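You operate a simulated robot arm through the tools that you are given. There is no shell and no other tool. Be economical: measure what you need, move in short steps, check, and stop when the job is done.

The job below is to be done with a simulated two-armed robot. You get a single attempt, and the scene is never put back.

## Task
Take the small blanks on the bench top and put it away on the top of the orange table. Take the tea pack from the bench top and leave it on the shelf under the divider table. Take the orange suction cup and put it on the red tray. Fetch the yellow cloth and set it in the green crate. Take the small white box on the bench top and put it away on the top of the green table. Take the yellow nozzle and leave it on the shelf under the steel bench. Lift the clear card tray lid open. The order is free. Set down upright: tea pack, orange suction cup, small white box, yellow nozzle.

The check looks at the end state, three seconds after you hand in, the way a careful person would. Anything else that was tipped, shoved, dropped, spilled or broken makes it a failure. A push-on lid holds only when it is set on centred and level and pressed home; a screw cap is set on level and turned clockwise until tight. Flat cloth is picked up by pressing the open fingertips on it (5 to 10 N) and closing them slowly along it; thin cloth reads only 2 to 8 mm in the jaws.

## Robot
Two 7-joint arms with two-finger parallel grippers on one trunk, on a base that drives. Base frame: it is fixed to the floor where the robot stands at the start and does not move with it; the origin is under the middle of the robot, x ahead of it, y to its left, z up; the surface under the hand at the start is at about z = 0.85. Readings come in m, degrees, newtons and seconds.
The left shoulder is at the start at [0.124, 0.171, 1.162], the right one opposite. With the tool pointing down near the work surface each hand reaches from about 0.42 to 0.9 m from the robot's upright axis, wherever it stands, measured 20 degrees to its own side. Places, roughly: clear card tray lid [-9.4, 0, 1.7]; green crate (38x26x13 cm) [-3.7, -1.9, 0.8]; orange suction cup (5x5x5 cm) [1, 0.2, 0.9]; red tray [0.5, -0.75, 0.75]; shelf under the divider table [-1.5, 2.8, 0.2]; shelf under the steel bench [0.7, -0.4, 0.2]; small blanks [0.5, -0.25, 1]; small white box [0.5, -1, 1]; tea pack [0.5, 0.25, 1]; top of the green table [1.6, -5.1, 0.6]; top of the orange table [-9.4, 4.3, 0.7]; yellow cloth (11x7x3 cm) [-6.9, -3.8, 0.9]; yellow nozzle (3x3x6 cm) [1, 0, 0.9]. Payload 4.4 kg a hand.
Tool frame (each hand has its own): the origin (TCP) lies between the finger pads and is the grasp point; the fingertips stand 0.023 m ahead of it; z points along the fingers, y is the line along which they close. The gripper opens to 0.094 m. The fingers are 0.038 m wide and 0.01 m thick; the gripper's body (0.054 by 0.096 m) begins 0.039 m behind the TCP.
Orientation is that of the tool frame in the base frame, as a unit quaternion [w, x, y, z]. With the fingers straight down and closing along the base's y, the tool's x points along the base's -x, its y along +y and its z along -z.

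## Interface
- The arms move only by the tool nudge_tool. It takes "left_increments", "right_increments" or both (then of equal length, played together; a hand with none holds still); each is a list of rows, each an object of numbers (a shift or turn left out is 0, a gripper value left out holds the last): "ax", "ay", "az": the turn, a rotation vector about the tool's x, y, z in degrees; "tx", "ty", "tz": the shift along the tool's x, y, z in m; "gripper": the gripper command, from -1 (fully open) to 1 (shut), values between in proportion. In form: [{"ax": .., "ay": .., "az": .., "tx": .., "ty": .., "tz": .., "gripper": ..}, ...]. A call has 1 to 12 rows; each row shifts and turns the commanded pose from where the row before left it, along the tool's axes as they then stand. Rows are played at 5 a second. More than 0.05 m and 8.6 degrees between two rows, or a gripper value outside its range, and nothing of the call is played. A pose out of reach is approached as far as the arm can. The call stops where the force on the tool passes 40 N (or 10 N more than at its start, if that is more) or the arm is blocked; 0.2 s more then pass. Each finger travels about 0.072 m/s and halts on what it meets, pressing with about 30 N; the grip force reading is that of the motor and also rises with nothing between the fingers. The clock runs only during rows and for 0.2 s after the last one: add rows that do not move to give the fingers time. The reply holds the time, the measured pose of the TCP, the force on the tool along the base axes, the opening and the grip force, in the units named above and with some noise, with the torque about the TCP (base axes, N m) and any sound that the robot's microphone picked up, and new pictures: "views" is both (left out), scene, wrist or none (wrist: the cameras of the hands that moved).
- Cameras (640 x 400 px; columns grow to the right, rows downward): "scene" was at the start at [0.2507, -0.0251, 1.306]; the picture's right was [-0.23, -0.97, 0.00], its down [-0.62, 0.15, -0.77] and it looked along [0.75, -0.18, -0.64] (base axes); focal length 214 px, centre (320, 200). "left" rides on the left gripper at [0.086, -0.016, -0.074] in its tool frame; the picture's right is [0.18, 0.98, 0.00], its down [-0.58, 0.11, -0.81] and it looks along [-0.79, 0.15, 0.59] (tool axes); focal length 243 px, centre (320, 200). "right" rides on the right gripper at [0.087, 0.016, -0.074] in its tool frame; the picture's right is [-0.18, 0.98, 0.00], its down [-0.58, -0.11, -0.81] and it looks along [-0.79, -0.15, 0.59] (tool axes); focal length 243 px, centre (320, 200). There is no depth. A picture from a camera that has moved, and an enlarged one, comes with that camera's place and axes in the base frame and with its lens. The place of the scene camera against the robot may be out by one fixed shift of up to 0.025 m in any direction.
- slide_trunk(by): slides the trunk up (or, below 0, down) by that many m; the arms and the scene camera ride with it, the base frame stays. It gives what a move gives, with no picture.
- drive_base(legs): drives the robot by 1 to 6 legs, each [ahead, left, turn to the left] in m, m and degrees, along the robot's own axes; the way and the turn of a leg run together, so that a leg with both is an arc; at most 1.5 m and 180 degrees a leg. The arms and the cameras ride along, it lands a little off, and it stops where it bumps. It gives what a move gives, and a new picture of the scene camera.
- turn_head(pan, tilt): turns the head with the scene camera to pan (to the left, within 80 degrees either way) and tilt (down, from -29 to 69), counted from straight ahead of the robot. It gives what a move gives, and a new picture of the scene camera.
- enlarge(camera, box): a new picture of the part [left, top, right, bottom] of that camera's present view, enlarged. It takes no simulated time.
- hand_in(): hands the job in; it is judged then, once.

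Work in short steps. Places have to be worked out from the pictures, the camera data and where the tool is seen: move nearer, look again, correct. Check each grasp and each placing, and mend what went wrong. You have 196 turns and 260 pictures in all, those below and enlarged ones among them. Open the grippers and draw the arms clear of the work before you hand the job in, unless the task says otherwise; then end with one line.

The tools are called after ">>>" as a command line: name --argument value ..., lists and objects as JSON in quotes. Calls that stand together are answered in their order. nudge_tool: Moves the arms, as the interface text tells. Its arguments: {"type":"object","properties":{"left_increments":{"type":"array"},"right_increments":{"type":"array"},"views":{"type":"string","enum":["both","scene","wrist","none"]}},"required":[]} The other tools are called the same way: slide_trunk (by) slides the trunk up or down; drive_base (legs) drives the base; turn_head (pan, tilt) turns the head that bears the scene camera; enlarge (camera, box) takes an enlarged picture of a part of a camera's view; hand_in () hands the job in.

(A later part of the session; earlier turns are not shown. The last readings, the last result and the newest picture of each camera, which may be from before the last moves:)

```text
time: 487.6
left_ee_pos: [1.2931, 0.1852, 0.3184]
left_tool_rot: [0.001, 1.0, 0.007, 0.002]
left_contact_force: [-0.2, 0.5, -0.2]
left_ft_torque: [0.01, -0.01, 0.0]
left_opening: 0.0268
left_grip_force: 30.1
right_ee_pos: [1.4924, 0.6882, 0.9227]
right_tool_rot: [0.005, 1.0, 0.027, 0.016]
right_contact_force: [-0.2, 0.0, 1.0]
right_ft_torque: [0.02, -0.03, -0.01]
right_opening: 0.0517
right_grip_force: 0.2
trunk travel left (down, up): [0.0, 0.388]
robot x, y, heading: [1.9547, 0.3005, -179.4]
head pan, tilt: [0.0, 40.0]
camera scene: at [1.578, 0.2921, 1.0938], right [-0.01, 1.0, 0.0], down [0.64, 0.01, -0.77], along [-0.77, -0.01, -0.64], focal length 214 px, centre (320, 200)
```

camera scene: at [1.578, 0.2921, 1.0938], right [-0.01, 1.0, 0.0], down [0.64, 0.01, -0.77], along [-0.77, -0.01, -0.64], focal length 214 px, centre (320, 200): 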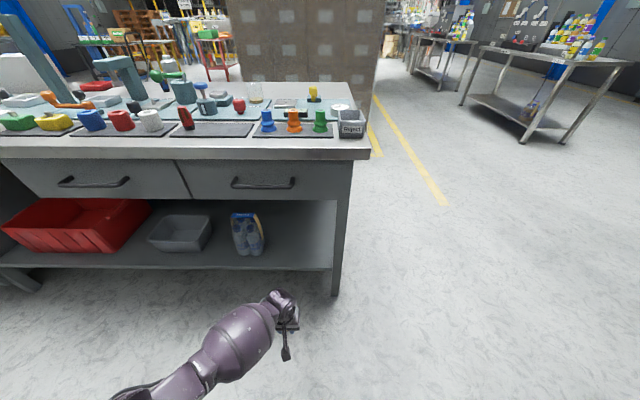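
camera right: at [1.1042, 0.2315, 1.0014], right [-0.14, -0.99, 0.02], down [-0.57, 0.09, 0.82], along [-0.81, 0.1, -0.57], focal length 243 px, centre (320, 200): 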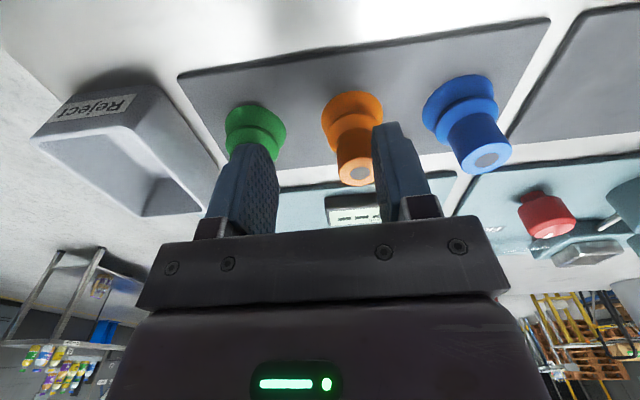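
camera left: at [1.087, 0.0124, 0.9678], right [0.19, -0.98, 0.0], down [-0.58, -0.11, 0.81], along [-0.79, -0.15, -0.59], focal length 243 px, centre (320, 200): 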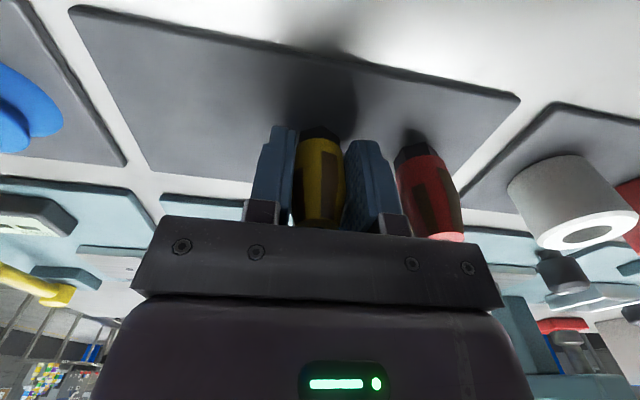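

The hand is at z 0.32 with the forearm low. I lower 3 cm and drive ahead 0.32 m so the nozzle comes over the shelf spot (y≈0.185).

>>> nudge_tool --left_increments '[{"tz": 0.03}, {}]' --views "none"

>>> drive_base --legs '[[0.22, 0, 0], [0.1, 0, 0]]'

>>> enlarge --camera "scene" --box '[160, 150, 440, 350]'

```text
time: 488.2
left_ee_pos: [1.2923, 0.1825, 0.2875]
left_tool_rot: [0.001, 1.0, 0.006, 0.001]
left_contact_force: [0.3, -0.1, -0.7]
left_ft_torque: [-0.01, -0.01, -0.01]
left_opening: 0.0268
left_grip_force: 30.3
right_ee_pos: [1.4915, 0.6867, 0.9235]
right_tool_rot: [0.005, 1.0, 0.027, 0.016]
right_contact_force: [0.1, 0.7, 0.7]
right_ft_torque: [-0.01, 0.04, 0.03]
right_opening: 0.0517
right_grip_force: 0.0
trunk travel left (down, up): [0.0, 0.388]
robot x, y, heading: [1.954, 0.3047, -179.4]
head pan, tilt: [0.0, 40.0]
```

```text
time: 490.6
left_ee_pos: [0.975, 0.1793, 0.2872]
left_tool_rot: [0.001, 1.0, 0.007, 0.002]
left_contact_force: [-0.3, -0.5, 0.0]
left_ft_torque: [0.0, 0.03, 0.02]
left_opening: 0.0267
left_grip_force: 30.4
right_ee_pos: [1.1732, 0.6835, 0.9239]
right_tool_rot: [0.005, 1.0, 0.026, 0.015]
right_contact_force: [0.6, -0.6, 0.8]
right_ft_torque: [0.02, -0.01, 0.01]
right_opening: 0.0516
right_grip_force: 0.1
trunk travel left (down, up): [0.0, 0.388]
robot x, y, heading: [1.6328, 0.3002, -179.4]
head pan, tilt: [0.0, 40.0]
camera scene: at [1.2593, 0.2873, 1.0936], right [-0.01, 1.0, 0.0], down [0.64, 0.01, -0.77], along [-0.77, -0.01, -0.64], focal length 214 px, centre (320, 200)
```

scene: 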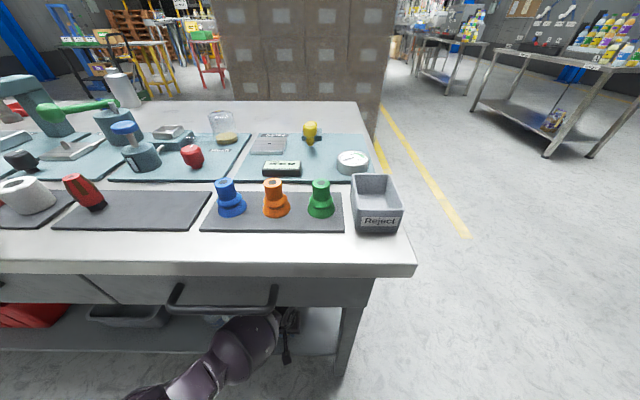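

```text
2.00 times, centred on (300, 250) of scene
camera zoom: at [1.2593, 0.2873, 1.0936], right [-0.01, 1.0, 0.0], down [0.64, 0.01, -0.77], along [-0.77, -0.01, -0.64], focal length 429 px, centre (360, 100)
```

zoom: 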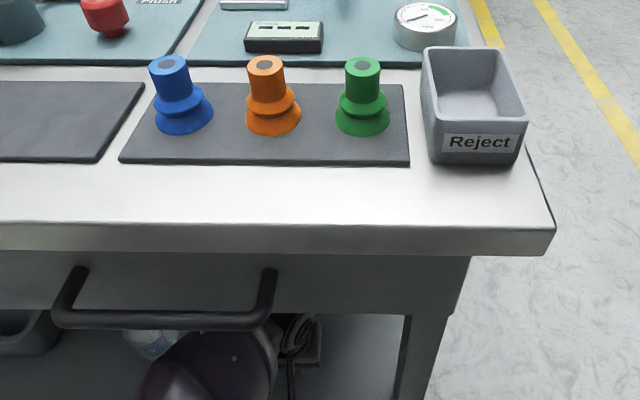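

Under the bench with no contact. I lower in fine steps until the nozzle meets the shelf, using the wrist camera.

>>> nudge_tool --left_increments '[{"tz": 0.02}, {"tz": 0.012}, {"tz": 0.006}, {}]' --views "wrist"

```text
time: 491.1
left_ee_pos: [0.97, 0.1807, 0.2712]
left_tool_rot: [-0.001, 1.0, 0.007, -0.004]
left_contact_force: [3.6, -0.4, 30.0]
left_ft_torque: [-0.3, 0.23, 0.04]
left_opening: 0.027
left_grip_force: 29.9
right_ee_pos: [1.175, 0.6833, 0.9247]
right_tool_rot: [0.006, 1.0, 0.027, 0.014]
right_contact_force: [0.2, 0.0, 0.0]
right_ft_torque: [0.0, -0.01, 0.0]
right_opening: 0.0519
right_grip_force: 0.1
trunk travel left (down, up): [0.0, 0.388]
robot x, y, heading: [1.6367, 0.2994, -179.5]
head pan, tilt: [0.0, 40.0]
stopped in row 2 (left hand): the force on the tool passed its limit at 76 N (the readings are from after the stop); the commanded pose is now the measured one
camera left: at [1.0558, 0.1969, 0.348], right [0.2, -0.98, 0.0], down [-0.57, -0.12, 0.81], along [-0.8, -0.16, -0.58], focal length 243 px, centre (320, 200)
```

left: 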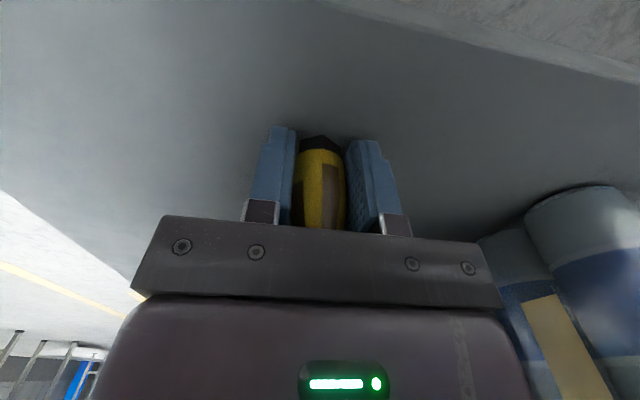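

Contact with the shelf at TCP z 0.271. I ease up a hair, open, and look.

>>> nudge_tool --left_increments '[{"tz": -0.002}, {"gripper": 0.35}, {"gripper": 0.2}, {"gripper": -0.1}, {"gripper": -0.4}, {}]' --views "wrist"

```text
time: 492.5
left_ee_pos: [0.973, 0.1801, 0.2695]
left_tool_rot: [0.0, 1.0, 0.008, 0.0]
left_contact_force: [-0.3, 0.8, 0.9]
left_ft_torque: [0.0, -0.01, 0.01]
left_opening: 0.0658
left_grip_force: 0.0
right_ee_pos: [1.1734, 0.6818, 0.9235]
right_tool_rot: [0.005, 0.999, 0.029, 0.016]
right_contact_force: [-0.6, -0.3, 0.1]
right_ft_torque: [-0.01, -0.01, -0.01]
right_opening: 0.0517
right_grip_force: 0.0
trunk travel left (down, up): [0.0, 0.388]
robot x, y, heading: [1.6361, 0.3028, -179.2]
head pan, tilt: [0.0, 40.0]
camera left: at [1.0581, 0.1963, 0.3457], right [0.2, -0.98, 0.0], down [-0.58, -0.12, 0.81], along [-0.79, -0.16, -0.59], focal length 243 px, centre (320, 200)
```

left: 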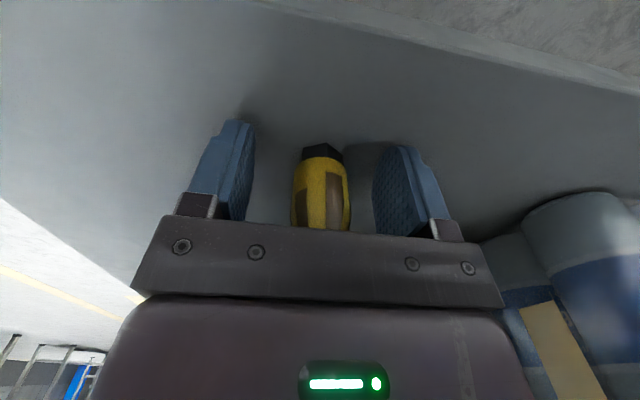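

The nozzle stands upright. I raise 2 cm and back straight out (fingers straddle it sideways).

>>> nudge_tool --left_increments '[{"gripper": -0.8}, {"tz": -0.02}, {}]' --views "none"

>>> drive_base --legs '[[-0.35, 0, 0]]'

>>> enlarge --camera "scene" --box '[200, 170, 360, 290]'

```text
time: 493.3
left_ee_pos: [0.9706, 0.179, 0.2882]
left_tool_rot: [0.0, 1.0, 0.008, -0.001]
left_contact_force: [-0.5, -0.6, -0.3]
left_ft_torque: [-0.03, 0.0, 0.0]
left_opening: 0.0845
left_grip_force: 0.2
right_ee_pos: [1.174, 0.6823, 0.9221]
right_tool_rot: [0.005, 0.999, 0.028, 0.016]
right_contact_force: [0.1, -0.4, 0.3]
right_ft_torque: [0.01, 0.03, 0.0]
right_opening: 0.0519
right_grip_force: 0.0
trunk travel left (down, up): [0.0, 0.388]
robot x, y, heading: [1.6411, 0.2957, -179.2]
head pan, tilt: [0.0, 40.0]
```

```text
time: 495.6
left_ee_pos: [1.3205, 0.1836, 0.291]
left_tool_rot: [0.0, 1.0, 0.007, -0.001]
left_contact_force: [-1.2, 1.0, -0.6]
left_ft_torque: [0.02, -0.02, -0.01]
left_opening: 0.0848
left_grip_force: 0.1
right_ee_pos: [1.5218, 0.688, 0.9235]
right_tool_rot: [0.005, 0.999, 0.028, 0.016]
right_contact_force: [-0.7, -0.3, -0.1]
right_ft_torque: [-0.01, 0.0, -0.01]
right_opening: 0.0518
right_grip_force: 0.1
trunk travel left (down, up): [0.0, 0.388]
robot x, y, heading: [1.985, 0.3039, -179.4]
head pan, tilt: [0.0, 40.0]
camera scene: at [1.6083, 0.2922, 1.0939], right [-0.01, 1.0, 0.0], down [0.64, 0.01, -0.77], along [-0.77, -0.01, -0.64], focal length 214 px, centre (320, 200)
```

scene: 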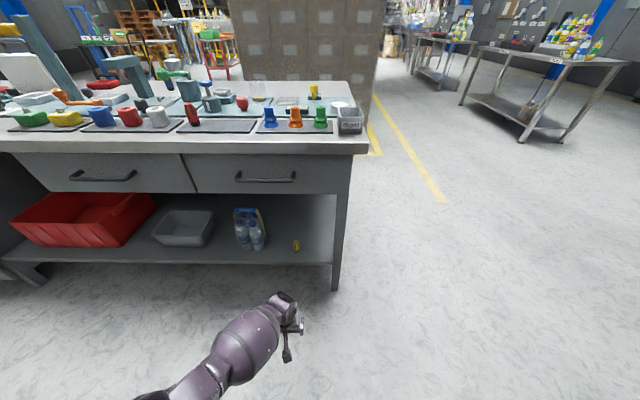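

```text
3.33 times, centred on (280, 230) of scene
camera zoom: at [1.6083, 0.2922, 1.0939], right [-0.01, 1.0, 0.0], down [0.64, 0.01, -0.77], along [-0.77, -0.01, -0.64], focal length 715 px, centre (453, 100)
```

zoom: 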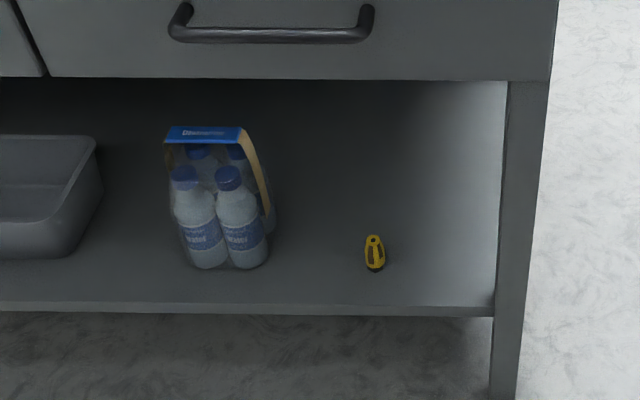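

Nozzle done. Now the cup with the left hand: raise trunk and hand, drive up so the hand comes over the cup.

>>> slide_trunk --by 0.175

>>> nudge_tool --left_increments '[{"tz": -0.05, "gripper": -0.1}, {"tz": -0.05}, {"tz": -0.05}, {"tz": -0.05}, {"tz": -0.05}, {"tz": -0.05}, {"tz": -0.05}, {"tz": -0.05}, {"tz": -0.05}, {"tz": -0.05}, {"tz": -0.05}, {"tz": -0.05}]' --views "none"

>>> drive_base --legs '[[0, -0.037, -0.6], [0.322, 0, 0]]'

>>> nudge_tool --left_increments '[{"tz": 0.03}, {}]' --views "wrist"

>>> enlarge --camera "left" --box '[200, 0, 440, 200]'

```text
time: 497.5
left_ee_pos: [1.2371, 0.1837, 0.5818]
left_tool_rot: [0.001, 0.995, 0.007, -0.103]
left_contact_force: [-0.2, 0.1, -1.6]
left_ft_torque: [0.02, -0.01, 0.02]
left_opening: 0.0846
left_grip_force: 0.1
right_ee_pos: [1.5211, 0.6876, 1.0963]
right_tool_rot: [0.005, 0.999, 0.028, 0.018]
right_contact_force: [-0.4, 0.0, -0.9]
right_ft_torque: [-0.02, -0.03, 0.05]
right_opening: 0.0519
right_grip_force: 0.1
trunk travel left (down, up): [-0.175, 0.213]
robot x, y, heading: [1.9839, 0.3033, -179.1]
head pan, tilt: [0.0, 40.0]
```

```text
time: 500.1
left_ee_pos: [1.3637, 0.186, 1.1746]
left_tool_rot: [0.001, 0.995, 0.006, -0.104]
left_contact_force: [0.6, 0.0, -0.3]
left_ft_torque: [-0.02, 0.02, -0.01]
left_opening: 0.0516
left_grip_force: 0.1
right_ee_pos: [1.5229, 0.6891, 1.0993]
right_tool_rot: [0.004, 1.0, 0.027, 0.015]
right_contact_force: [0.7, -0.2, 0.0]
right_ft_torque: [0.0, 0.02, 0.0]
right_opening: 0.0517
right_grip_force: 0.1
trunk travel left (down, up): [-0.175, 0.213]
robot x, y, heading: [1.9814, 0.3019, -179.1]
head pan, tilt: [0.0, 40.0]
```

```text
time: 502.9
left_ee_pos: [1.0349, 0.2257, 1.1717]
left_tool_rot: [0.0, 0.995, 0.004, -0.102]
left_contact_force: [-0.7, 0.3, 0.6]
left_ft_torque: [-0.02, 0.0, 0.0]
left_opening: 0.0517
left_grip_force: 0.0
right_ee_pos: [1.1979, 0.7257, 1.0986]
right_tool_rot: [0.004, 1.0, 0.024, 0.016]
right_contact_force: [-0.2, -1.0, -1.3]
right_ft_torque: [0.0, -0.02, 0.0]
right_opening: 0.0515
right_grip_force: 0.2
trunk travel left (down, up): [-0.175, 0.213]
robot x, y, heading: [1.6607, 0.3372, -179.3]
head pan, tilt: [0.0, 40.0]
camera scene: at [1.4352, 0.3311, 1.3053], right [-0.01, 1.0, 0.0], down [0.64, 0.0, -0.77], along [-0.77, -0.01, -0.64], focal length 214 px, centre (320, 200)
```

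scene: 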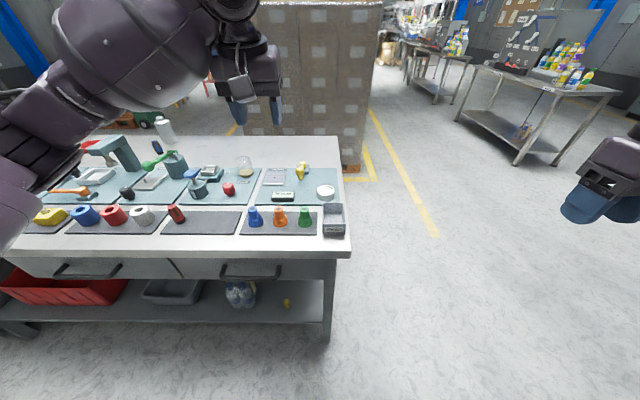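

```text
time: 503.5
left_ee_pos: [1.0277, 0.226, 1.143]
left_tool_rot: [0.0, 0.995, 0.004, -0.103]
left_contact_force: [0.0, -0.8, -0.5]
left_ft_torque: [0.02, 0.02, 0.01]
left_opening: 0.0516
left_grip_force: 0.0
right_ee_pos: [1.1994, 0.7261, 1.0983]
right_tool_rot: [0.004, 1.0, 0.023, 0.015]
right_contact_force: [0.5, -0.3, -1.0]
right_ft_torque: [-0.01, -0.02, -0.01]
right_opening: 0.0516
right_grip_force: 0.1
trunk travel left (down, up): [-0.175, 0.213]
robot x, y, heading: [1.6602, 0.3365, -179.5]
head pan, tilt: [0.0, 40.0]
camera left: at [1.1274, 0.241, 1.1996], right [0.19, -0.98, -0.04], down [-0.4, -0.11, 0.91], along [-0.9, -0.15, -0.41], focal length 243 px, centre (320, 200)
```

left: 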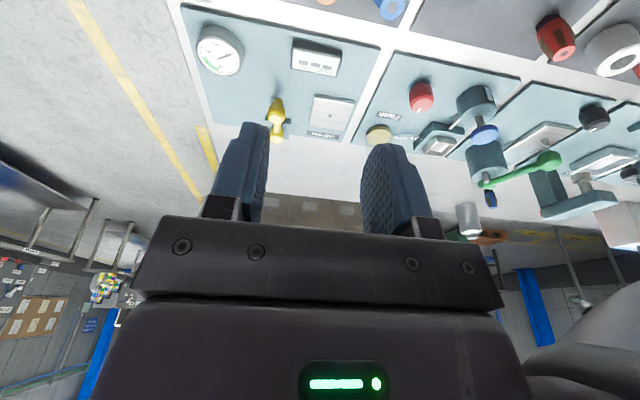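

```text
2.00 times, centred on (320, 100) of left
camera zoom: at [1.1274, 0.241, 1.1996], right [0.19, -0.98, -0.04], down [-0.4, -0.11, 0.91], along [-0.9, -0.15, -0.41], focal length 485 px, centre (320, 400)
```

zoom: 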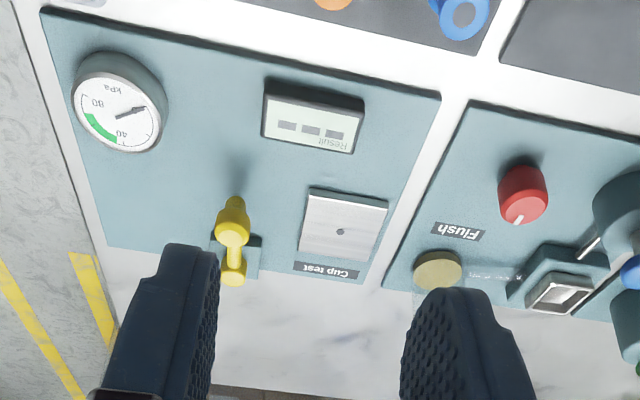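

The hand is pitched 12°; I correct that, shift over the cup and descend part-way.

>>> nudge_tool --left_increments '[{"ay": 5.9}, {"ay": 5.9}, {"tx": -0.03, "ty": 0.005}, {"tz": 0.05}, {"tz": 0.05}, {"tz": 0.04}, {}]' --views "wrist"

>>> enlarge --camera "left" --box '[200, 0, 440, 200]'

```text
time: 505.1
left_ee_pos: [0.9994, 0.2196, 1.0011]
left_tool_rot: [0.0, 1.0, 0.003, -0.001]
left_contact_force: [0.4, 0.2, 1.2]
left_ft_torque: [-0.01, -0.01, -0.01]
left_opening: 0.0517
left_grip_force: 0.0
right_ee_pos: [1.1971, 0.7246, 1.0976]
right_tool_rot: [0.005, 1.0, 0.023, 0.015]
right_contact_force: [-0.4, -0.2, 0.3]
right_ft_torque: [0.0, 0.0, 0.01]
right_opening: 0.0517
right_grip_force: 0.1
trunk travel left (down, up): [-0.175, 0.213]
robot x, y, heading: [1.6577, 0.3368, -179.6]
head pan, tilt: [0.0, 40.0]
camera left: at [1.0851, 0.2352, 1.0782], right [0.19, -0.98, 0.0], down [-0.58, -0.11, 0.81], along [-0.79, -0.15, -0.59], focal length 243 px, centre (320, 200)
```

left: 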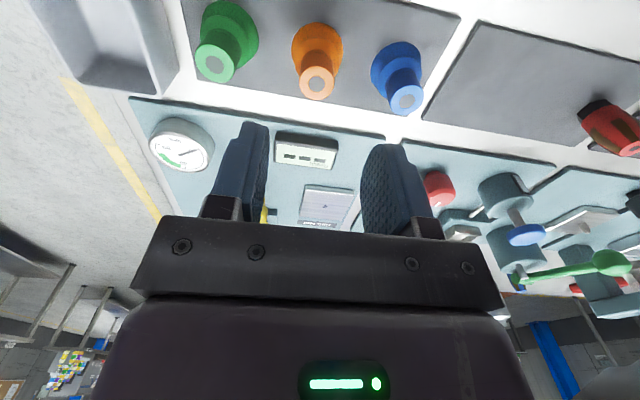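

```text
2.00 times, centred on (320, 100) of left
camera zoom: at [1.0851, 0.2352, 1.0782], right [0.19, -0.98, 0.0], down [-0.58, -0.11, 0.81], along [-0.79, -0.15, -0.59], focal length 485 px, centre (320, 400)
```

zoom: 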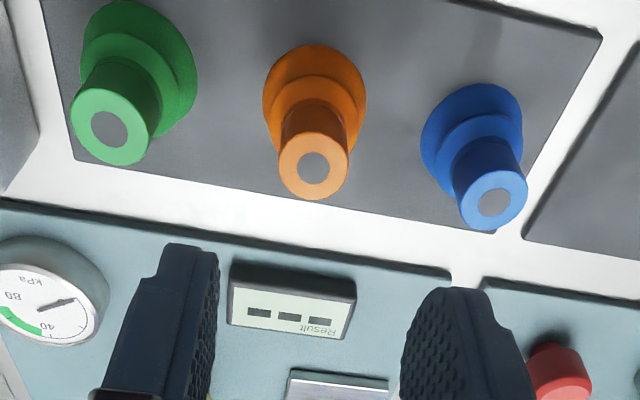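

Centred on the cup. Descend and grip.

>>> nudge_tool --left_increments '[{"tz": 0.04}, {"tz": 0.04}, {"tz": 0.018}, {}, {"gripper": 0.3}, {"gripper": 1}, {"gripper": 1}, {}]' --views "none"

>>> nudge_tool --left_increments '[{"tz": -0.03}, {"tz": -0.05}, {"tz": -0.05}, {"tz": -0.05}, {"tz": -0.05}, {}]' --views "wrist"

```text
time: 506.9
left_ee_pos: [0.9987, 0.2214, 0.9036]
left_tool_rot: [0.0, 1.0, 0.004, -0.001]
left_contact_force: [0.1, 0.1, 0.3]
left_ft_torque: [-0.01, -0.02, -0.01]
left_opening: 0.0236
left_grip_force: 30.0
right_ee_pos: [1.1984, 0.7255, 1.0975]
right_tool_rot: [0.005, 1.0, 0.024, 0.016]
right_contact_force: [0.3, -0.4, -0.5]
right_ft_torque: [0.02, -0.01, 0.04]
right_opening: 0.0519
right_grip_force: 0.0
trunk travel left (down, up): [-0.175, 0.213]
robot x, y, heading: [1.6626, 0.3395, -180.0]
head pan, tilt: [0.0, 40.0]
```

```text
time: 508.3
left_ee_pos: [0.9987, 0.222, 1.1351]
left_tool_rot: [0.0, 1.0, 0.004, 0.001]
left_contact_force: [-0.4, -0.8, -0.9]
left_ft_torque: [-0.01, -0.03, 0.0]
left_opening: 0.0236
left_grip_force: 30.2
right_ee_pos: [1.1962, 0.7257, 1.098]
right_tool_rot: [0.005, 1.0, 0.024, 0.017]
right_contact_force: [0.5, -0.2, 0.6]
right_ft_torque: [0.03, -0.02, -0.01]
right_opening: 0.0518
right_grip_force: 0.0
trunk travel left (down, up): [-0.175, 0.213]
robot x, y, heading: [1.6581, 0.3419, -179.7]
head pan, tilt: [0.0, 40.0]
camera left: at [1.0835, 0.2376, 1.2117], right [0.19, -0.98, 0.0], down [-0.58, -0.11, 0.81], along [-0.79, -0.15, -0.59], focal length 243 px, centre (320, 200)
```

left: 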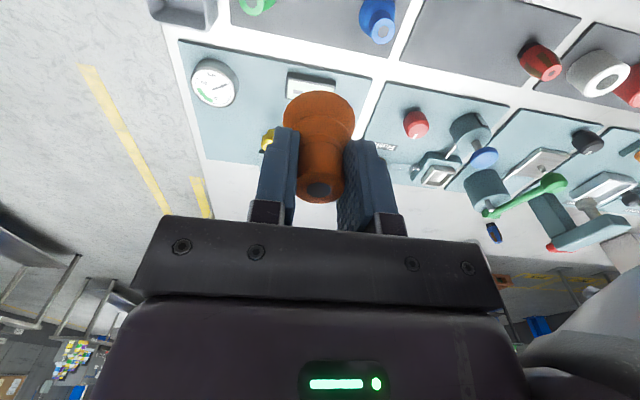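

Cup held. I raise and draw in both hands, then drive round the bench end to the front side.

>>> nudge_tool --left_increments '[{"tz": -0.05}, {"tz": -0.05}, {"tz": -0.05}, {"tx": 0.05}, {"tx": 0.05}, {"tx": 0.05}]' --right_increments '[{"tz": -0.05}, {"tz": -0.05}, {"tz": -0.05}, {"gripper": -1}, {}, {}]' --views "none"

>>> drive_base --legs '[[-0.25, 0, 0], [0, -1.0, 0], [1.5, 0, 0], [0.4, 0, 0], [0, 0, 180]]'

```text
time: 509.7
left_ee_pos: [1.1504, 0.2219, 1.2843]
left_tool_rot: [0.0, 1.0, 0.004, -0.001]
left_contact_force: [0.4, -1.0, -0.6]
left_ft_torque: [0.01, 0.01, 0.03]
left_opening: 0.0234
left_grip_force: 30.3
right_ee_pos: [1.1981, 0.7271, 1.247]
right_tool_rot: [0.005, 1.0, 0.023, 0.016]
right_contact_force: [1.0, 0.6, -0.8]
right_ft_torque: [0.05, -0.02, -0.01]
right_opening: 0.0939
right_grip_force: 0.1
trunk travel left (down, up): [-0.175, 0.213]
robot x, y, heading: [1.6579, 0.3375, -179.9]
head pan, tilt: [0.0, 40.0]
```

```text
time: 536.6
left_ee_pos: [0.5218, 1.4636, 1.2824]
left_tool_rot: [0.0, -0.013, 1.0, 0.0]
left_contact_force: [-0.1, -0.5, -0.3]
left_ft_torque: [0.0, 0.02, 0.07]
left_opening: 0.0238
left_grip_force: 30.4
right_ee_pos: [0.4877, 0.9592, 1.248]
right_tool_rot: [-0.016, -0.034, 0.999, 0.005]
right_contact_force: [-1.2, -0.1, -0.3]
right_ft_torque: [-0.01, -0.03, -0.02]
right_opening: 0.094
right_grip_force: 0.1
trunk travel left (down, up): [-0.175, 0.213]
robot x, y, heading: [0.0127, 1.3382, 1.5]
head pan, tilt: [0.0, 40.0]
camera scene: at [0.2685, 1.3393, 1.3054], right [0.03, -1.0, 0.0], down [-0.64, -0.02, -0.77], along [0.77, 0.02, -0.64], focal length 214 px, centre (320, 200)
```

scene: 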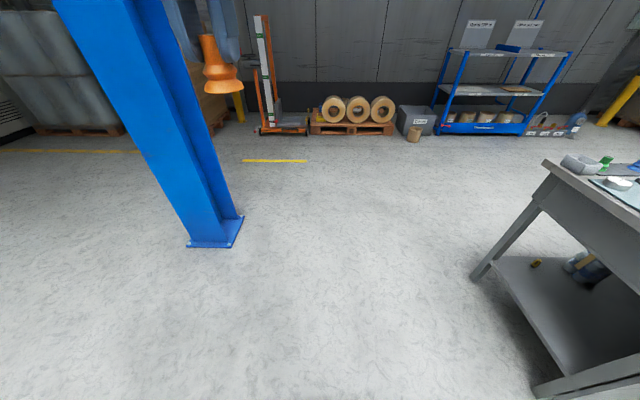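

I strafe south along the bench front to the tray.

>>> drive_base --legs '[[-0.04, 0, -1.5], [0, -1.2, 0], [0, -1.06, 0]]'

>>> enlarge --camera "scene" --box '[160, 120, 500, 340]'

```text
time: 557.0
left_ee_pos: [0.503, -0.7965, 1.2824]
left_tool_rot: [0.001, -0.005, 1.0, 0.0]
left_contact_force: [-0.7, 0.7, -0.7]
left_ft_torque: [0.03, -0.01, -0.03]
left_opening: 0.0238
left_grip_force: 30.1
right_ee_pos: [0.4567, -1.2989, 1.2468]
right_tool_rot: [-0.016, -0.025, 1.0, 0.006]
right_contact_force: [0.7, -1.3, -0.5]
right_ft_torque: [0.0, 0.0, 0.01]
right_opening: 0.094
right_grip_force: 0.1
trunk travel left (down, up): [-0.175, 0.213]
robot x, y, heading: [-0.0049, -0.9132, 0.7]
head pan, tilt: [0.0, 40.0]
camera scene: at [0.2461, -0.9164, 1.3054], right [0.01, -1.0, 0.0], down [-0.64, -0.01, -0.77], along [0.77, 0.01, -0.64], focal length 214 px, centre (320, 200)
```

scene: 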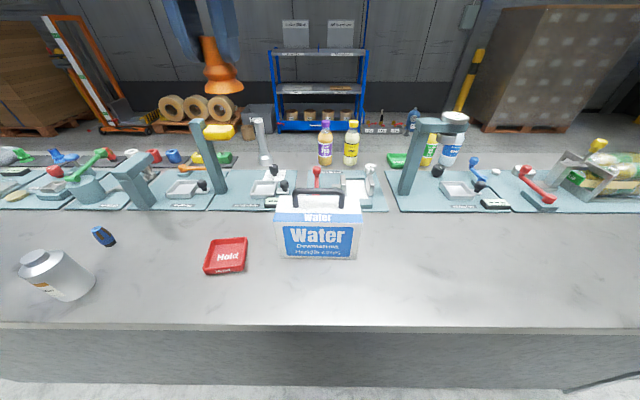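

```text
1.82 times, centred on (330, 230) of scene
camera zoom: at [0.2461, -0.9164, 1.3054], right [0.01, -1.0, 0.0], down [-0.64, -0.01, -0.77], along [0.77, 0.01, -0.64], focal length 390 px, centre (302, 146)
```

zoom: 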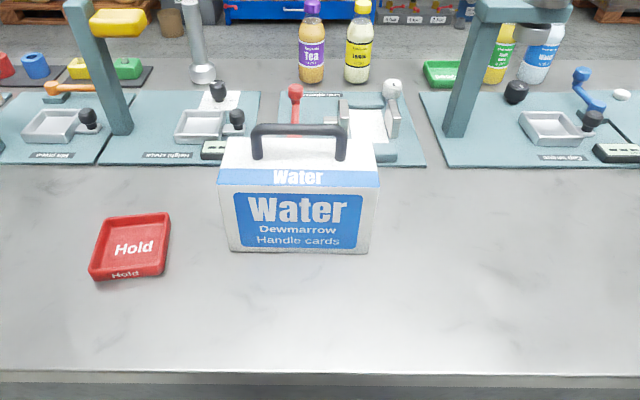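

Tray "Hold" centre ≈[0.55,−0.68], box handle ≈[0.60,−0.91,1.02]. I bring the cup above the tray and check with the wrist camera.

>>> nudge_tool --left_increments '[{"tx": -0.0225, "ty": 0.04}, {"tx": -0.0225, "ty": 0.04}, {"ty": 0.0365}, {"tz": 0.05}, {"tz": 0.05}, {"tz": 0.05}, {"tz": 0.04}, {}]' --views "both"

>>> enlarge --camera "left" --box '[200, 20, 440, 220]'

```text
time: 558.8
left_ee_pos: [0.5483, -0.6791, 1.0923]
left_tool_rot: [0.002, -0.004, 1.0, 0.0]
left_contact_force: [-0.2, 0.2, -0.7]
left_ft_torque: [0.01, 0.02, -0.02]
left_opening: 0.0233
left_grip_force: 30.4
right_ee_pos: [0.4555, -1.3006, 1.2468]
right_tool_rot: [-0.016, -0.025, 1.0, 0.005]
right_contact_force: [0.2, 0.1, 0.0]
right_ft_torque: [-0.01, -0.02, 0.01]
right_opening: 0.0941
right_grip_force: 0.0
trunk travel left (down, up): [-0.175, 0.213]
robot x, y, heading: [-0.0076, -0.9149, 0.6]
head pan, tilt: [0.0, 40.0]
camera scene: at [0.2455, -0.9166, 1.3056], right [0.01, -1.0, 0.0], down [-0.64, -0.01, -0.77], along [0.77, 0.01, -0.64], focal length 214 px, centre (320, 200)
camera left: at [0.461, -0.6977, 1.1684], right [-0.19, 0.98, 0.0], down [0.58, 0.11, 0.81], along [0.79, 0.16, -0.59], focal length 243 px, centre (320, 200)
```

scene: 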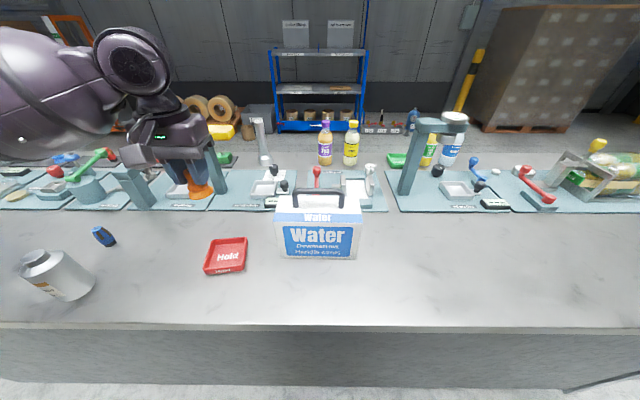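
left: 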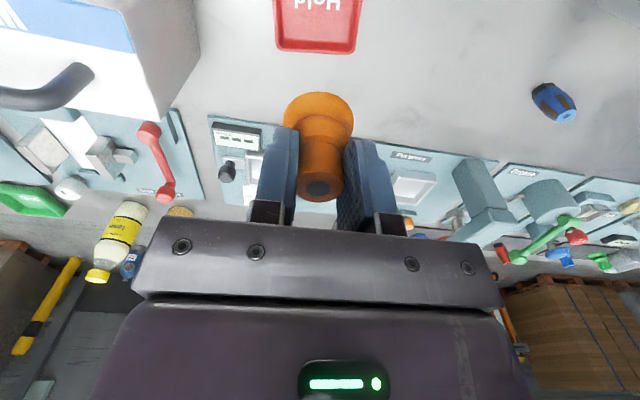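

```text
2.00 times, centred on (320, 120) of left
camera zoom: at [0.461, -0.6977, 1.1684], right [-0.19, 0.98, 0.0], down [0.58, 0.11, 0.81], along [0.79, 0.16, -0.59], focal length 485 px, centre (320, 360)
```

zoom: 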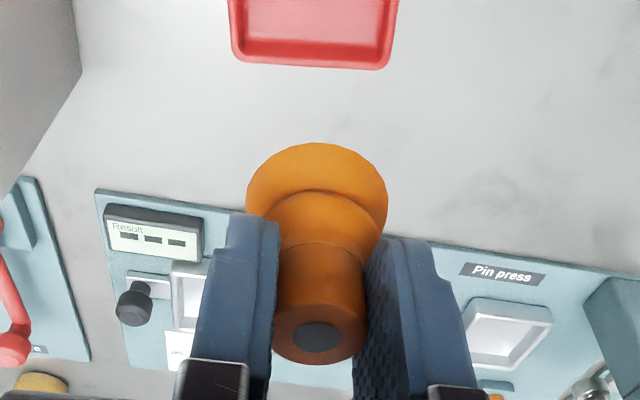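

Tray far edge at x≈0.585, centre y≈−0.677, so tray centre ≈[0.54,−0.677]. I lower over it.

>>> nudge_tool --left_increments '[{"tx": 0.008, "ty": 0.001}, {"tz": 0.05}, {"tz": 0.05}, {"tz": 0.045}, {"tz": 0.015}, {}]' --views "scene"

>>> enlarge --camera "scene" --box '[140, 160, 300, 290]'

```text
time: 560.2
left_ee_pos: [0.5398, -0.6786, 0.9299]
left_tool_rot: [0.001, -0.005, 1.0, 0.0]
left_contact_force: [0.0, 0.0, 0.0]
left_ft_torque: [0.01, 0.0, -0.04]
left_opening: 0.0235
left_grip_force: 29.7
right_ee_pos: [0.4566, -1.3006, 1.2467]
right_tool_rot: [-0.016, -0.025, 1.0, 0.005]
right_contact_force: [-0.1, -0.2, 0.0]
right_ft_torque: [0.02, 0.0, 0.04]
right_opening: 0.0936
right_grip_force: 0.1
trunk travel left (down, up): [-0.175, 0.213]
robot x, y, heading: [-0.008, -0.9144, 0.9]
head pan, tilt: [0.0, 40.0]
camera scene: at [0.246, -0.9163, 1.3054], right [0.01, -1.0, 0.0], down [-0.64, -0.01, -0.77], along [0.77, 0.01, -0.64], focal length 214 px, centre (320, 200)
```

scene: 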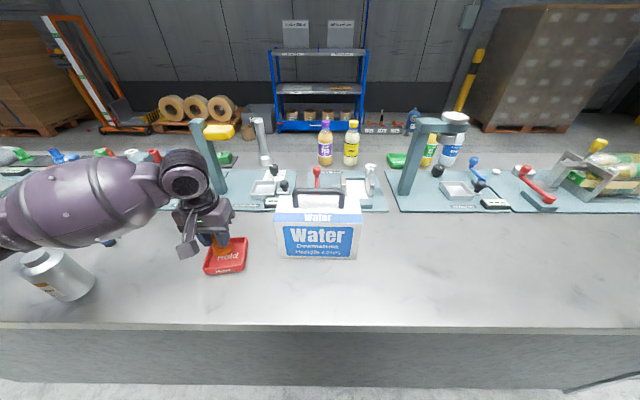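

```text
3.08 times, centred on (220, 225) of scene
camera zoom: at [0.246, -0.9163, 1.3054], right [0.01, -1.0, 0.0], down [-0.64, -0.01, -0.77], along [0.77, 0.01, -0.64], focal length 660 px, centre (628, 123)
```

zoom: 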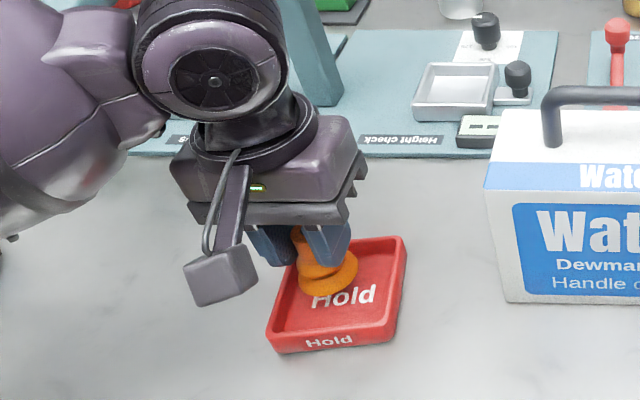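

The cup will land about centre; small correction of 6 mm and lower in fine steps.

>>> nudge_tool --left_increments '[{"ty": -0.007}, {"tz": 0.008}, {"tz": 0.006}, {"tz": 0.004}, {"tz": 0.004}, {}]' --views "none"

```text
time: 561.6
left_ee_pos: [0.5395, -0.6846, 0.9124]
left_tool_rot: [0.001, -0.004, 1.0, -0.001]
left_contact_force: [-0.7, 0.1, 0.2]
left_ft_torque: [-0.01, 0.0, -0.02]
left_opening: 0.0237
left_grip_force: 30.0
right_ee_pos: [0.4577, -1.301, 1.2469]
right_tool_rot: [-0.016, -0.026, 1.0, 0.005]
right_contact_force: [0.1, 0.7, -0.4]
right_ft_torque: [-0.02, -0.03, 0.04]
right_opening: 0.0939
right_grip_force: 0.0
trunk travel left (down, up): [-0.175, 0.213]
robot x, y, heading: [-0.0111, -0.9122, 0.5]
head pan, tilt: [0.0, 40.0]
```

>>> nudge_tool --left_increments '[{"tz": 0.004}, {"tz": 0.004}, {"tz": 0.003}, {}]' --views "none"

```text
time: 562.6
left_ee_pos: [0.5381, -0.6869, 0.9037]
left_tool_rot: [0.006, -0.005, 1.0, 0.0]
left_contact_force: [-2.1, 1.7, 35.8]
left_ft_torque: [0.16, -0.03, 0.06]
left_opening: 0.0235
left_grip_force: 29.6
right_ee_pos: [0.4538, -1.302, 1.2493]
right_tool_rot: [-0.014, -0.024, 1.0, 0.006]
right_contact_force: [-0.6, 0.5, 0.7]
right_ft_torque: [-0.01, 0.0, 0.03]
right_opening: 0.094
right_grip_force: 0.0
trunk travel left (down, up): [-0.175, 0.213]
robot x, y, heading: [-0.0048, -0.9164, 0.5]
head pan, tilt: [0.0, 40.0]
```

Contact with the tray at TCP z≈0.904. I ease up, release, and lift away.

>>> nudge_tool --left_increments '[{"tz": -0.003}, {"gripper": 0.3}, {"gripper": 0.1}, {"gripper": -0.2}, {}, {"tz": -0.04}, {"tz": -0.05}, {"tz": -0.05}, {"tz": -0.05}, {}]' --views "scene"

>>> enlarge --camera "scene" --box '[170, 160, 390, 290]'

```text
time: 564.8
left_ee_pos: [0.538, -0.6841, 1.0938]
left_tool_rot: [0.0, -0.005, 1.0, 0.0]
left_contact_force: [-0.3, -1.2, 0.3]
left_ft_torque: [0.0, 0.0, -0.01]
left_opening: 0.0563
left_grip_force: 0.0
right_ee_pos: [0.4575, -1.3009, 1.2466]
right_tool_rot: [-0.016, -0.026, 1.0, 0.004]
right_contact_force: [0.5, -0.5, -0.2]
right_ft_torque: [0.03, -0.01, 0.0]
right_opening: 0.0942
right_grip_force: 0.1
trunk travel left (down, up): [-0.175, 0.213]
robot x, y, heading: [-0.0074, -0.9135, 0.4]
head pan, tilt: [0.0, 40.0]
camera scene: at [0.2466, -0.916, 1.3051], right [0.01, -1.0, 0.0], down [-0.64, -0.01, -0.77], along [0.77, 0.01, -0.64], focal length 214 px, centre (320, 200)
```

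scene: 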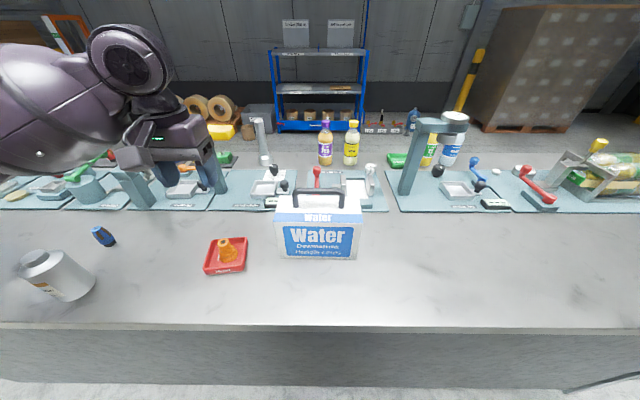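

```text
2.91 times, centred on (280, 225) of scene
camera zoom: at [0.2466, -0.916, 1.3051], right [0.01, -1.0, 0.0], down [-0.64, -0.01, -0.77], along [0.77, 0.01, -0.64], focal length 624 px, centre (436, 127)
```

zoom: 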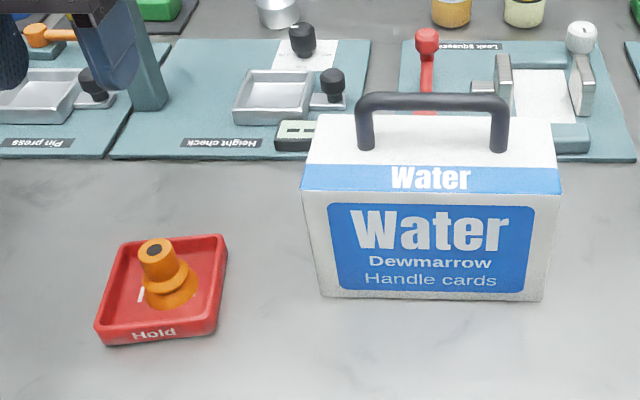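

The cup stands in the tray. Next the Water box: handle bar (along y) ≈[0.592,−0.909,1.03]. I raise, strafe right 0.15 m and turn the left wrist 90° to close across the bar.

>>> drive_base --legs '[[0, -0.16, -0.4]]'

>>> nudge_tool --left_increments '[{"tz": -0.045, "az": 8.2, "gripper": -0.4}, {"tz": -0.045, "az": 8.2}, {"az": 8.2}, {"az": 8.2}, {"az": 8.2}, {"az": 8.2}, {"az": 8.2}, {"az": 8.2}, {"az": 8.2}, {"az": 8.2}, {"az": 8.2}, {}]' --views "none"

```text
time: 566.9
left_ee_pos: [0.5414, -0.8496, 1.0946]
left_tool_rot: [0.001, 0.0, 1.0, 0.001]
left_contact_force: [-0.8, 0.1, -0.2]
left_ft_torque: [0.03, 0.0, -0.03]
left_opening: 0.0564
left_grip_force: 0.1
right_ee_pos: [0.4548, -1.4646, 1.2455]
right_tool_rot: [-0.016, -0.021, 1.0, 0.006]
right_contact_force: [-0.7, 0.0, 0.8]
right_ft_torque: [0.04, 0.0, 0.0]
right_opening: 0.0942
right_grip_force: 0.0
trunk travel left (down, up): [-0.175, 0.213]
robot x, y, heading: [-0.0075, -1.074, -0.1]
head pan, tilt: [0.0, 40.0]
camera scene: at [0.2468, -1.0788, 1.3054], right [0.0, -1.0, 0.0], down [-0.64, 0.0, -0.77], along [0.77, 0.0, -0.64], focal length 214 px, centre (320, 200)
```

scene: 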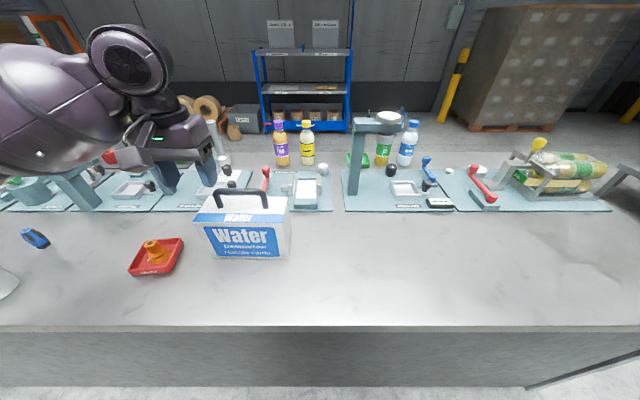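

```text
time: 569.5
left_ee_pos: [0.5406, -0.8493, 1.1851]
left_tool_rot: [0.0, 0.708, 0.706, 0.0]
left_contact_force: [-0.4, 0.4, -1.1]
left_ft_torque: [0.02, -0.02, 0.0]
left_opening: 0.0658
left_grip_force: 0.0
right_ee_pos: [0.4541, -1.465, 1.2458]
right_tool_rot: [-0.016, -0.021, 1.0, 0.005]
right_contact_force: [0.0, -1.0, -0.4]
right_ft_torque: [0.0, 0.01, 0.03]
right_opening: 0.0942
right_grip_force: 0.1
trunk travel left (down, up): [-0.175, 0.213]
robot x, y, heading: [-0.0052, -1.0716, -0.1]
head pan, tilt: [0.0, 40.0]
```

I shift over the handle and look with the wrist camera.

>>> nudge_tool --left_increments '[{"ty": 0.0255, "tx": -0.03}, {"ty": 0.0255, "tx": -0.03}, {}]' --views "wrist"

```text
time: 570.2
left_ee_pos: [0.5902, -0.9076, 1.1855]
left_tool_rot: [0.0, 0.708, 0.707, 0.001]
left_contact_force: [-0.4, -0.2, 0.3]
left_ft_torque: [-0.01, -0.03, -0.04]
left_opening: 0.0656
left_grip_force: 0.0
right_ee_pos: [0.4532, -1.4638, 1.2473]
right_tool_rot: [-0.015, -0.021, 1.0, 0.005]
right_contact_force: [0.4, -0.9, -0.8]
right_ft_torque: [-0.03, -0.01, 0.02]
right_opening: 0.0942
right_grip_force: 0.2
trunk travel left (down, up): [-0.175, 0.213]
robot x, y, heading: [-0.0034, -1.0752, 0.3]
head pan, tilt: [0.0, 40.0]
camera left: at [0.5744, -0.8228, 1.2624], right [0.98, 0.18, 0.0], down [0.11, -0.58, 0.81], along [0.15, -0.79, -0.59], focal length 243 px, centre (320, 200)
```

left: 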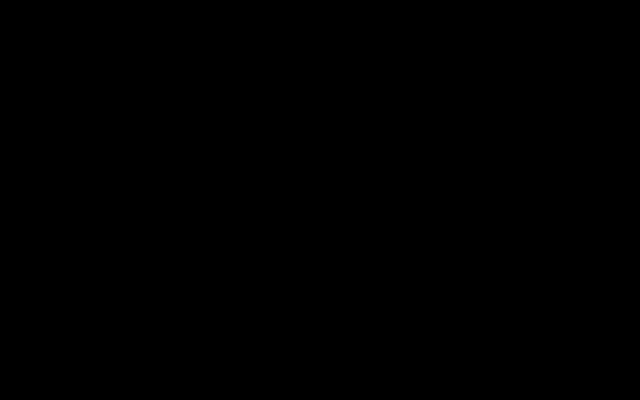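

Black (camera inside the arm's shell at this height); I descend 7 cm and look again.

>>> nudge_tool --left_increments '[{"tz": 0.04}, {"tz": 0.035}, {}]' --views "both"

>>> enlarge --camera "scene" --box '[140, 120, 340, 280]'

```text
time: 571.0
left_ee_pos: [0.5926, -0.9092, 1.1101]
left_tool_rot: [0.0, 0.708, 0.706, 0.001]
left_contact_force: [1.1, -0.1, 0.0]
left_ft_torque: [0.01, 0.0, 0.0]
left_opening: 0.0656
left_grip_force: 0.1
right_ee_pos: [0.4534, -1.4641, 1.2469]
right_tool_rot: [-0.016, -0.021, 1.0, 0.005]
right_contact_force: [-0.5, -0.5, -0.1]
right_ft_torque: [0.03, 0.0, -0.02]
right_opening: 0.094
right_grip_force: 0.1
trunk travel left (down, up): [-0.175, 0.213]
robot x, y, heading: [-0.0025, -1.0721, 0.1]
head pan, tilt: [0.0, 40.0]
camera scene: at [0.2465, -1.0783, 1.3056], right [0.0, -1.0, 0.0], down [-0.64, 0.0, -0.77], along [0.77, 0.0, -0.64], focal length 214 px, centre (320, 200)
camera left: at [0.5753, -0.8235, 1.1866], right [0.98, 0.18, 0.0], down [0.11, -0.58, 0.81], along [0.15, -0.79, -0.59], focal length 243 px, centre (320, 200)
```

scene: 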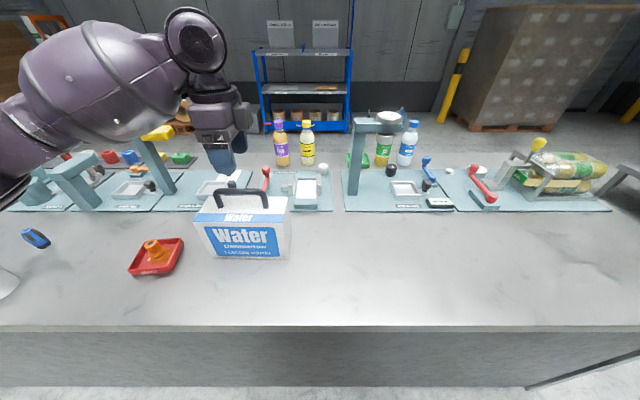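
left: 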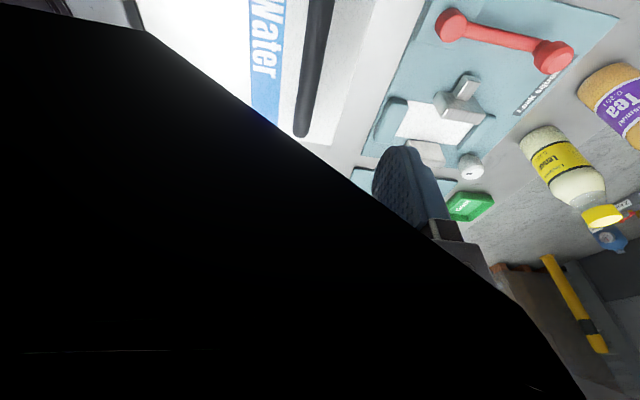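

```text
2.50 times, centred on (240, 200) of scene
camera zoom: at [0.2465, -1.0783, 1.3056], right [0.0, -1.0, 0.0], down [-0.64, 0.0, -0.77], along [0.77, 0.0, -0.64], focal length 536 px, centre (520, 200)
```

zoom: 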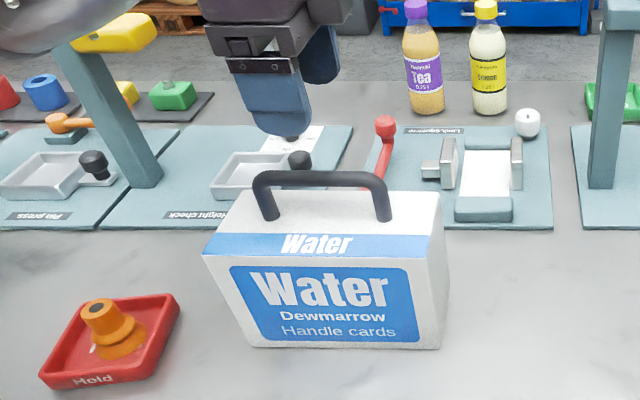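

Bar at x≈0.584 per wrist view. I correct 8 mm, descend around the bar and close.

>>> nudge_tool --left_increments '[{"ty": -0.008, "tx": 0.002}, {"tz": 0.04}, {"tz": 0.03}, {"tz": 0.016}, {}, {"gripper": 0.3}, {"gripper": 1}, {"gripper": 1}, {}]' --views "both"

```text
time: 573.0
left_ee_pos: [0.5857, -0.9059, 1.0243]
left_tool_rot: [0.0, 0.708, 0.706, 0.001]
left_contact_force: [-0.8, 0.1, 0.3]
left_ft_torque: [0.11, 0.03, -0.01]
left_opening: 0.0136
left_grip_force: 29.8
right_ee_pos: [0.4549, -1.4657, 1.247]
right_tool_rot: [-0.016, -0.021, 1.0, 0.004]
right_contact_force: [0.4, -0.2, -0.6]
right_ft_torque: [-0.01, 0.01, 0.01]
right_opening: 0.0939
right_grip_force: 0.0
trunk travel left (down, up): [-0.175, 0.213]
robot x, y, heading: [-0.004, -1.0711, 0.1]
head pan, tilt: [0.0, 40.0]
camera scene: at [0.2469, -1.0783, 1.3053], right [0.0, -1.0, 0.0], down [-0.64, 0.0, -0.77], along [0.77, 0.0, -0.64], focal length 214 px, centre (320, 200)
camera left: at [0.569, -0.8206, 1.1005], right [0.98, 0.18, 0.0], down [0.11, -0.58, 0.81], along [0.15, -0.79, -0.59], focal length 243 px, centre (320, 200)
```

scene: 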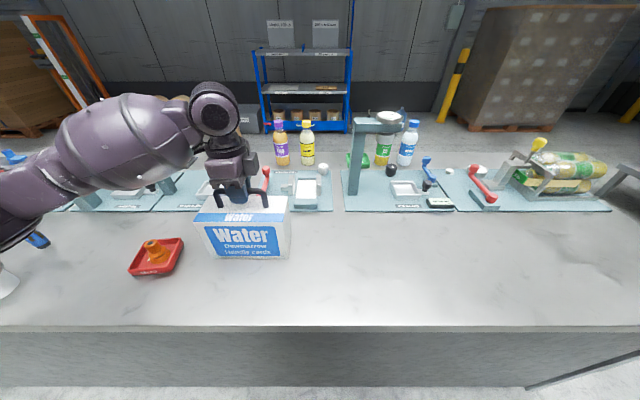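
left: 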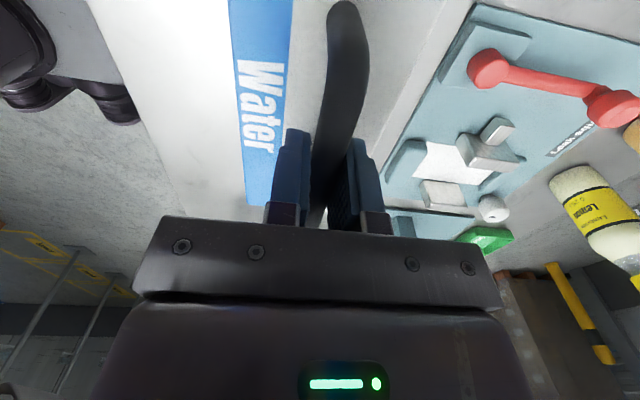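

Handle gripped. I lift gently and check the load.

>>> nudge_tool --left_increments '[{"tz": -0.02}, {"tz": -0.04}, {"tz": -0.04}, {"tz": -0.04}, {}]' --views "scene"

```text
time: 574.2
left_ee_pos: [0.5844, -0.9062, 1.1629]
left_tool_rot: [-0.001, 0.708, 0.706, 0.0]
left_contact_force: [0.4, 0.7, -5.7]
left_ft_torque: [-0.01, -0.01, -0.01]
left_opening: 0.0136
left_grip_force: 29.8
right_ee_pos: [0.4565, -1.464, 1.2459]
right_tool_rot: [-0.017, -0.021, 1.0, 0.005]
right_contact_force: [-0.3, 0.2, -0.6]
right_ft_torque: [-0.01, -0.01, -0.02]
right_opening: 0.094
right_grip_force: 0.0
trunk travel left (down, up): [-0.175, 0.213]
robot x, y, heading: [-0.0023, -1.0726, 0.0]
head pan, tilt: [0.0, 40.0]
camera scene: at [0.2482, -1.0782, 1.3049], right [0.0, -1.0, 0.0], down [-0.64, 0.0, -0.77], along [0.77, 0.0, -0.64], focal length 214 px, centre (320, 200)
```

scene: 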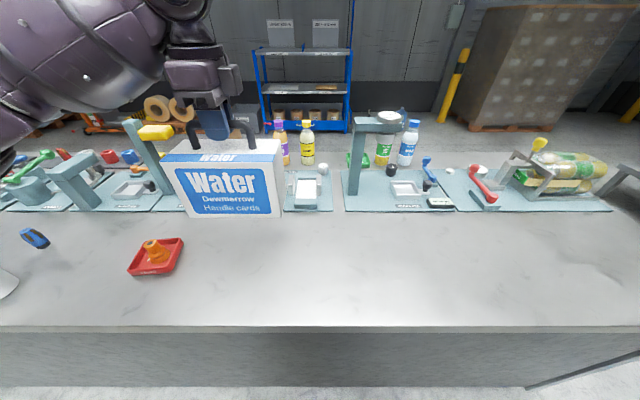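

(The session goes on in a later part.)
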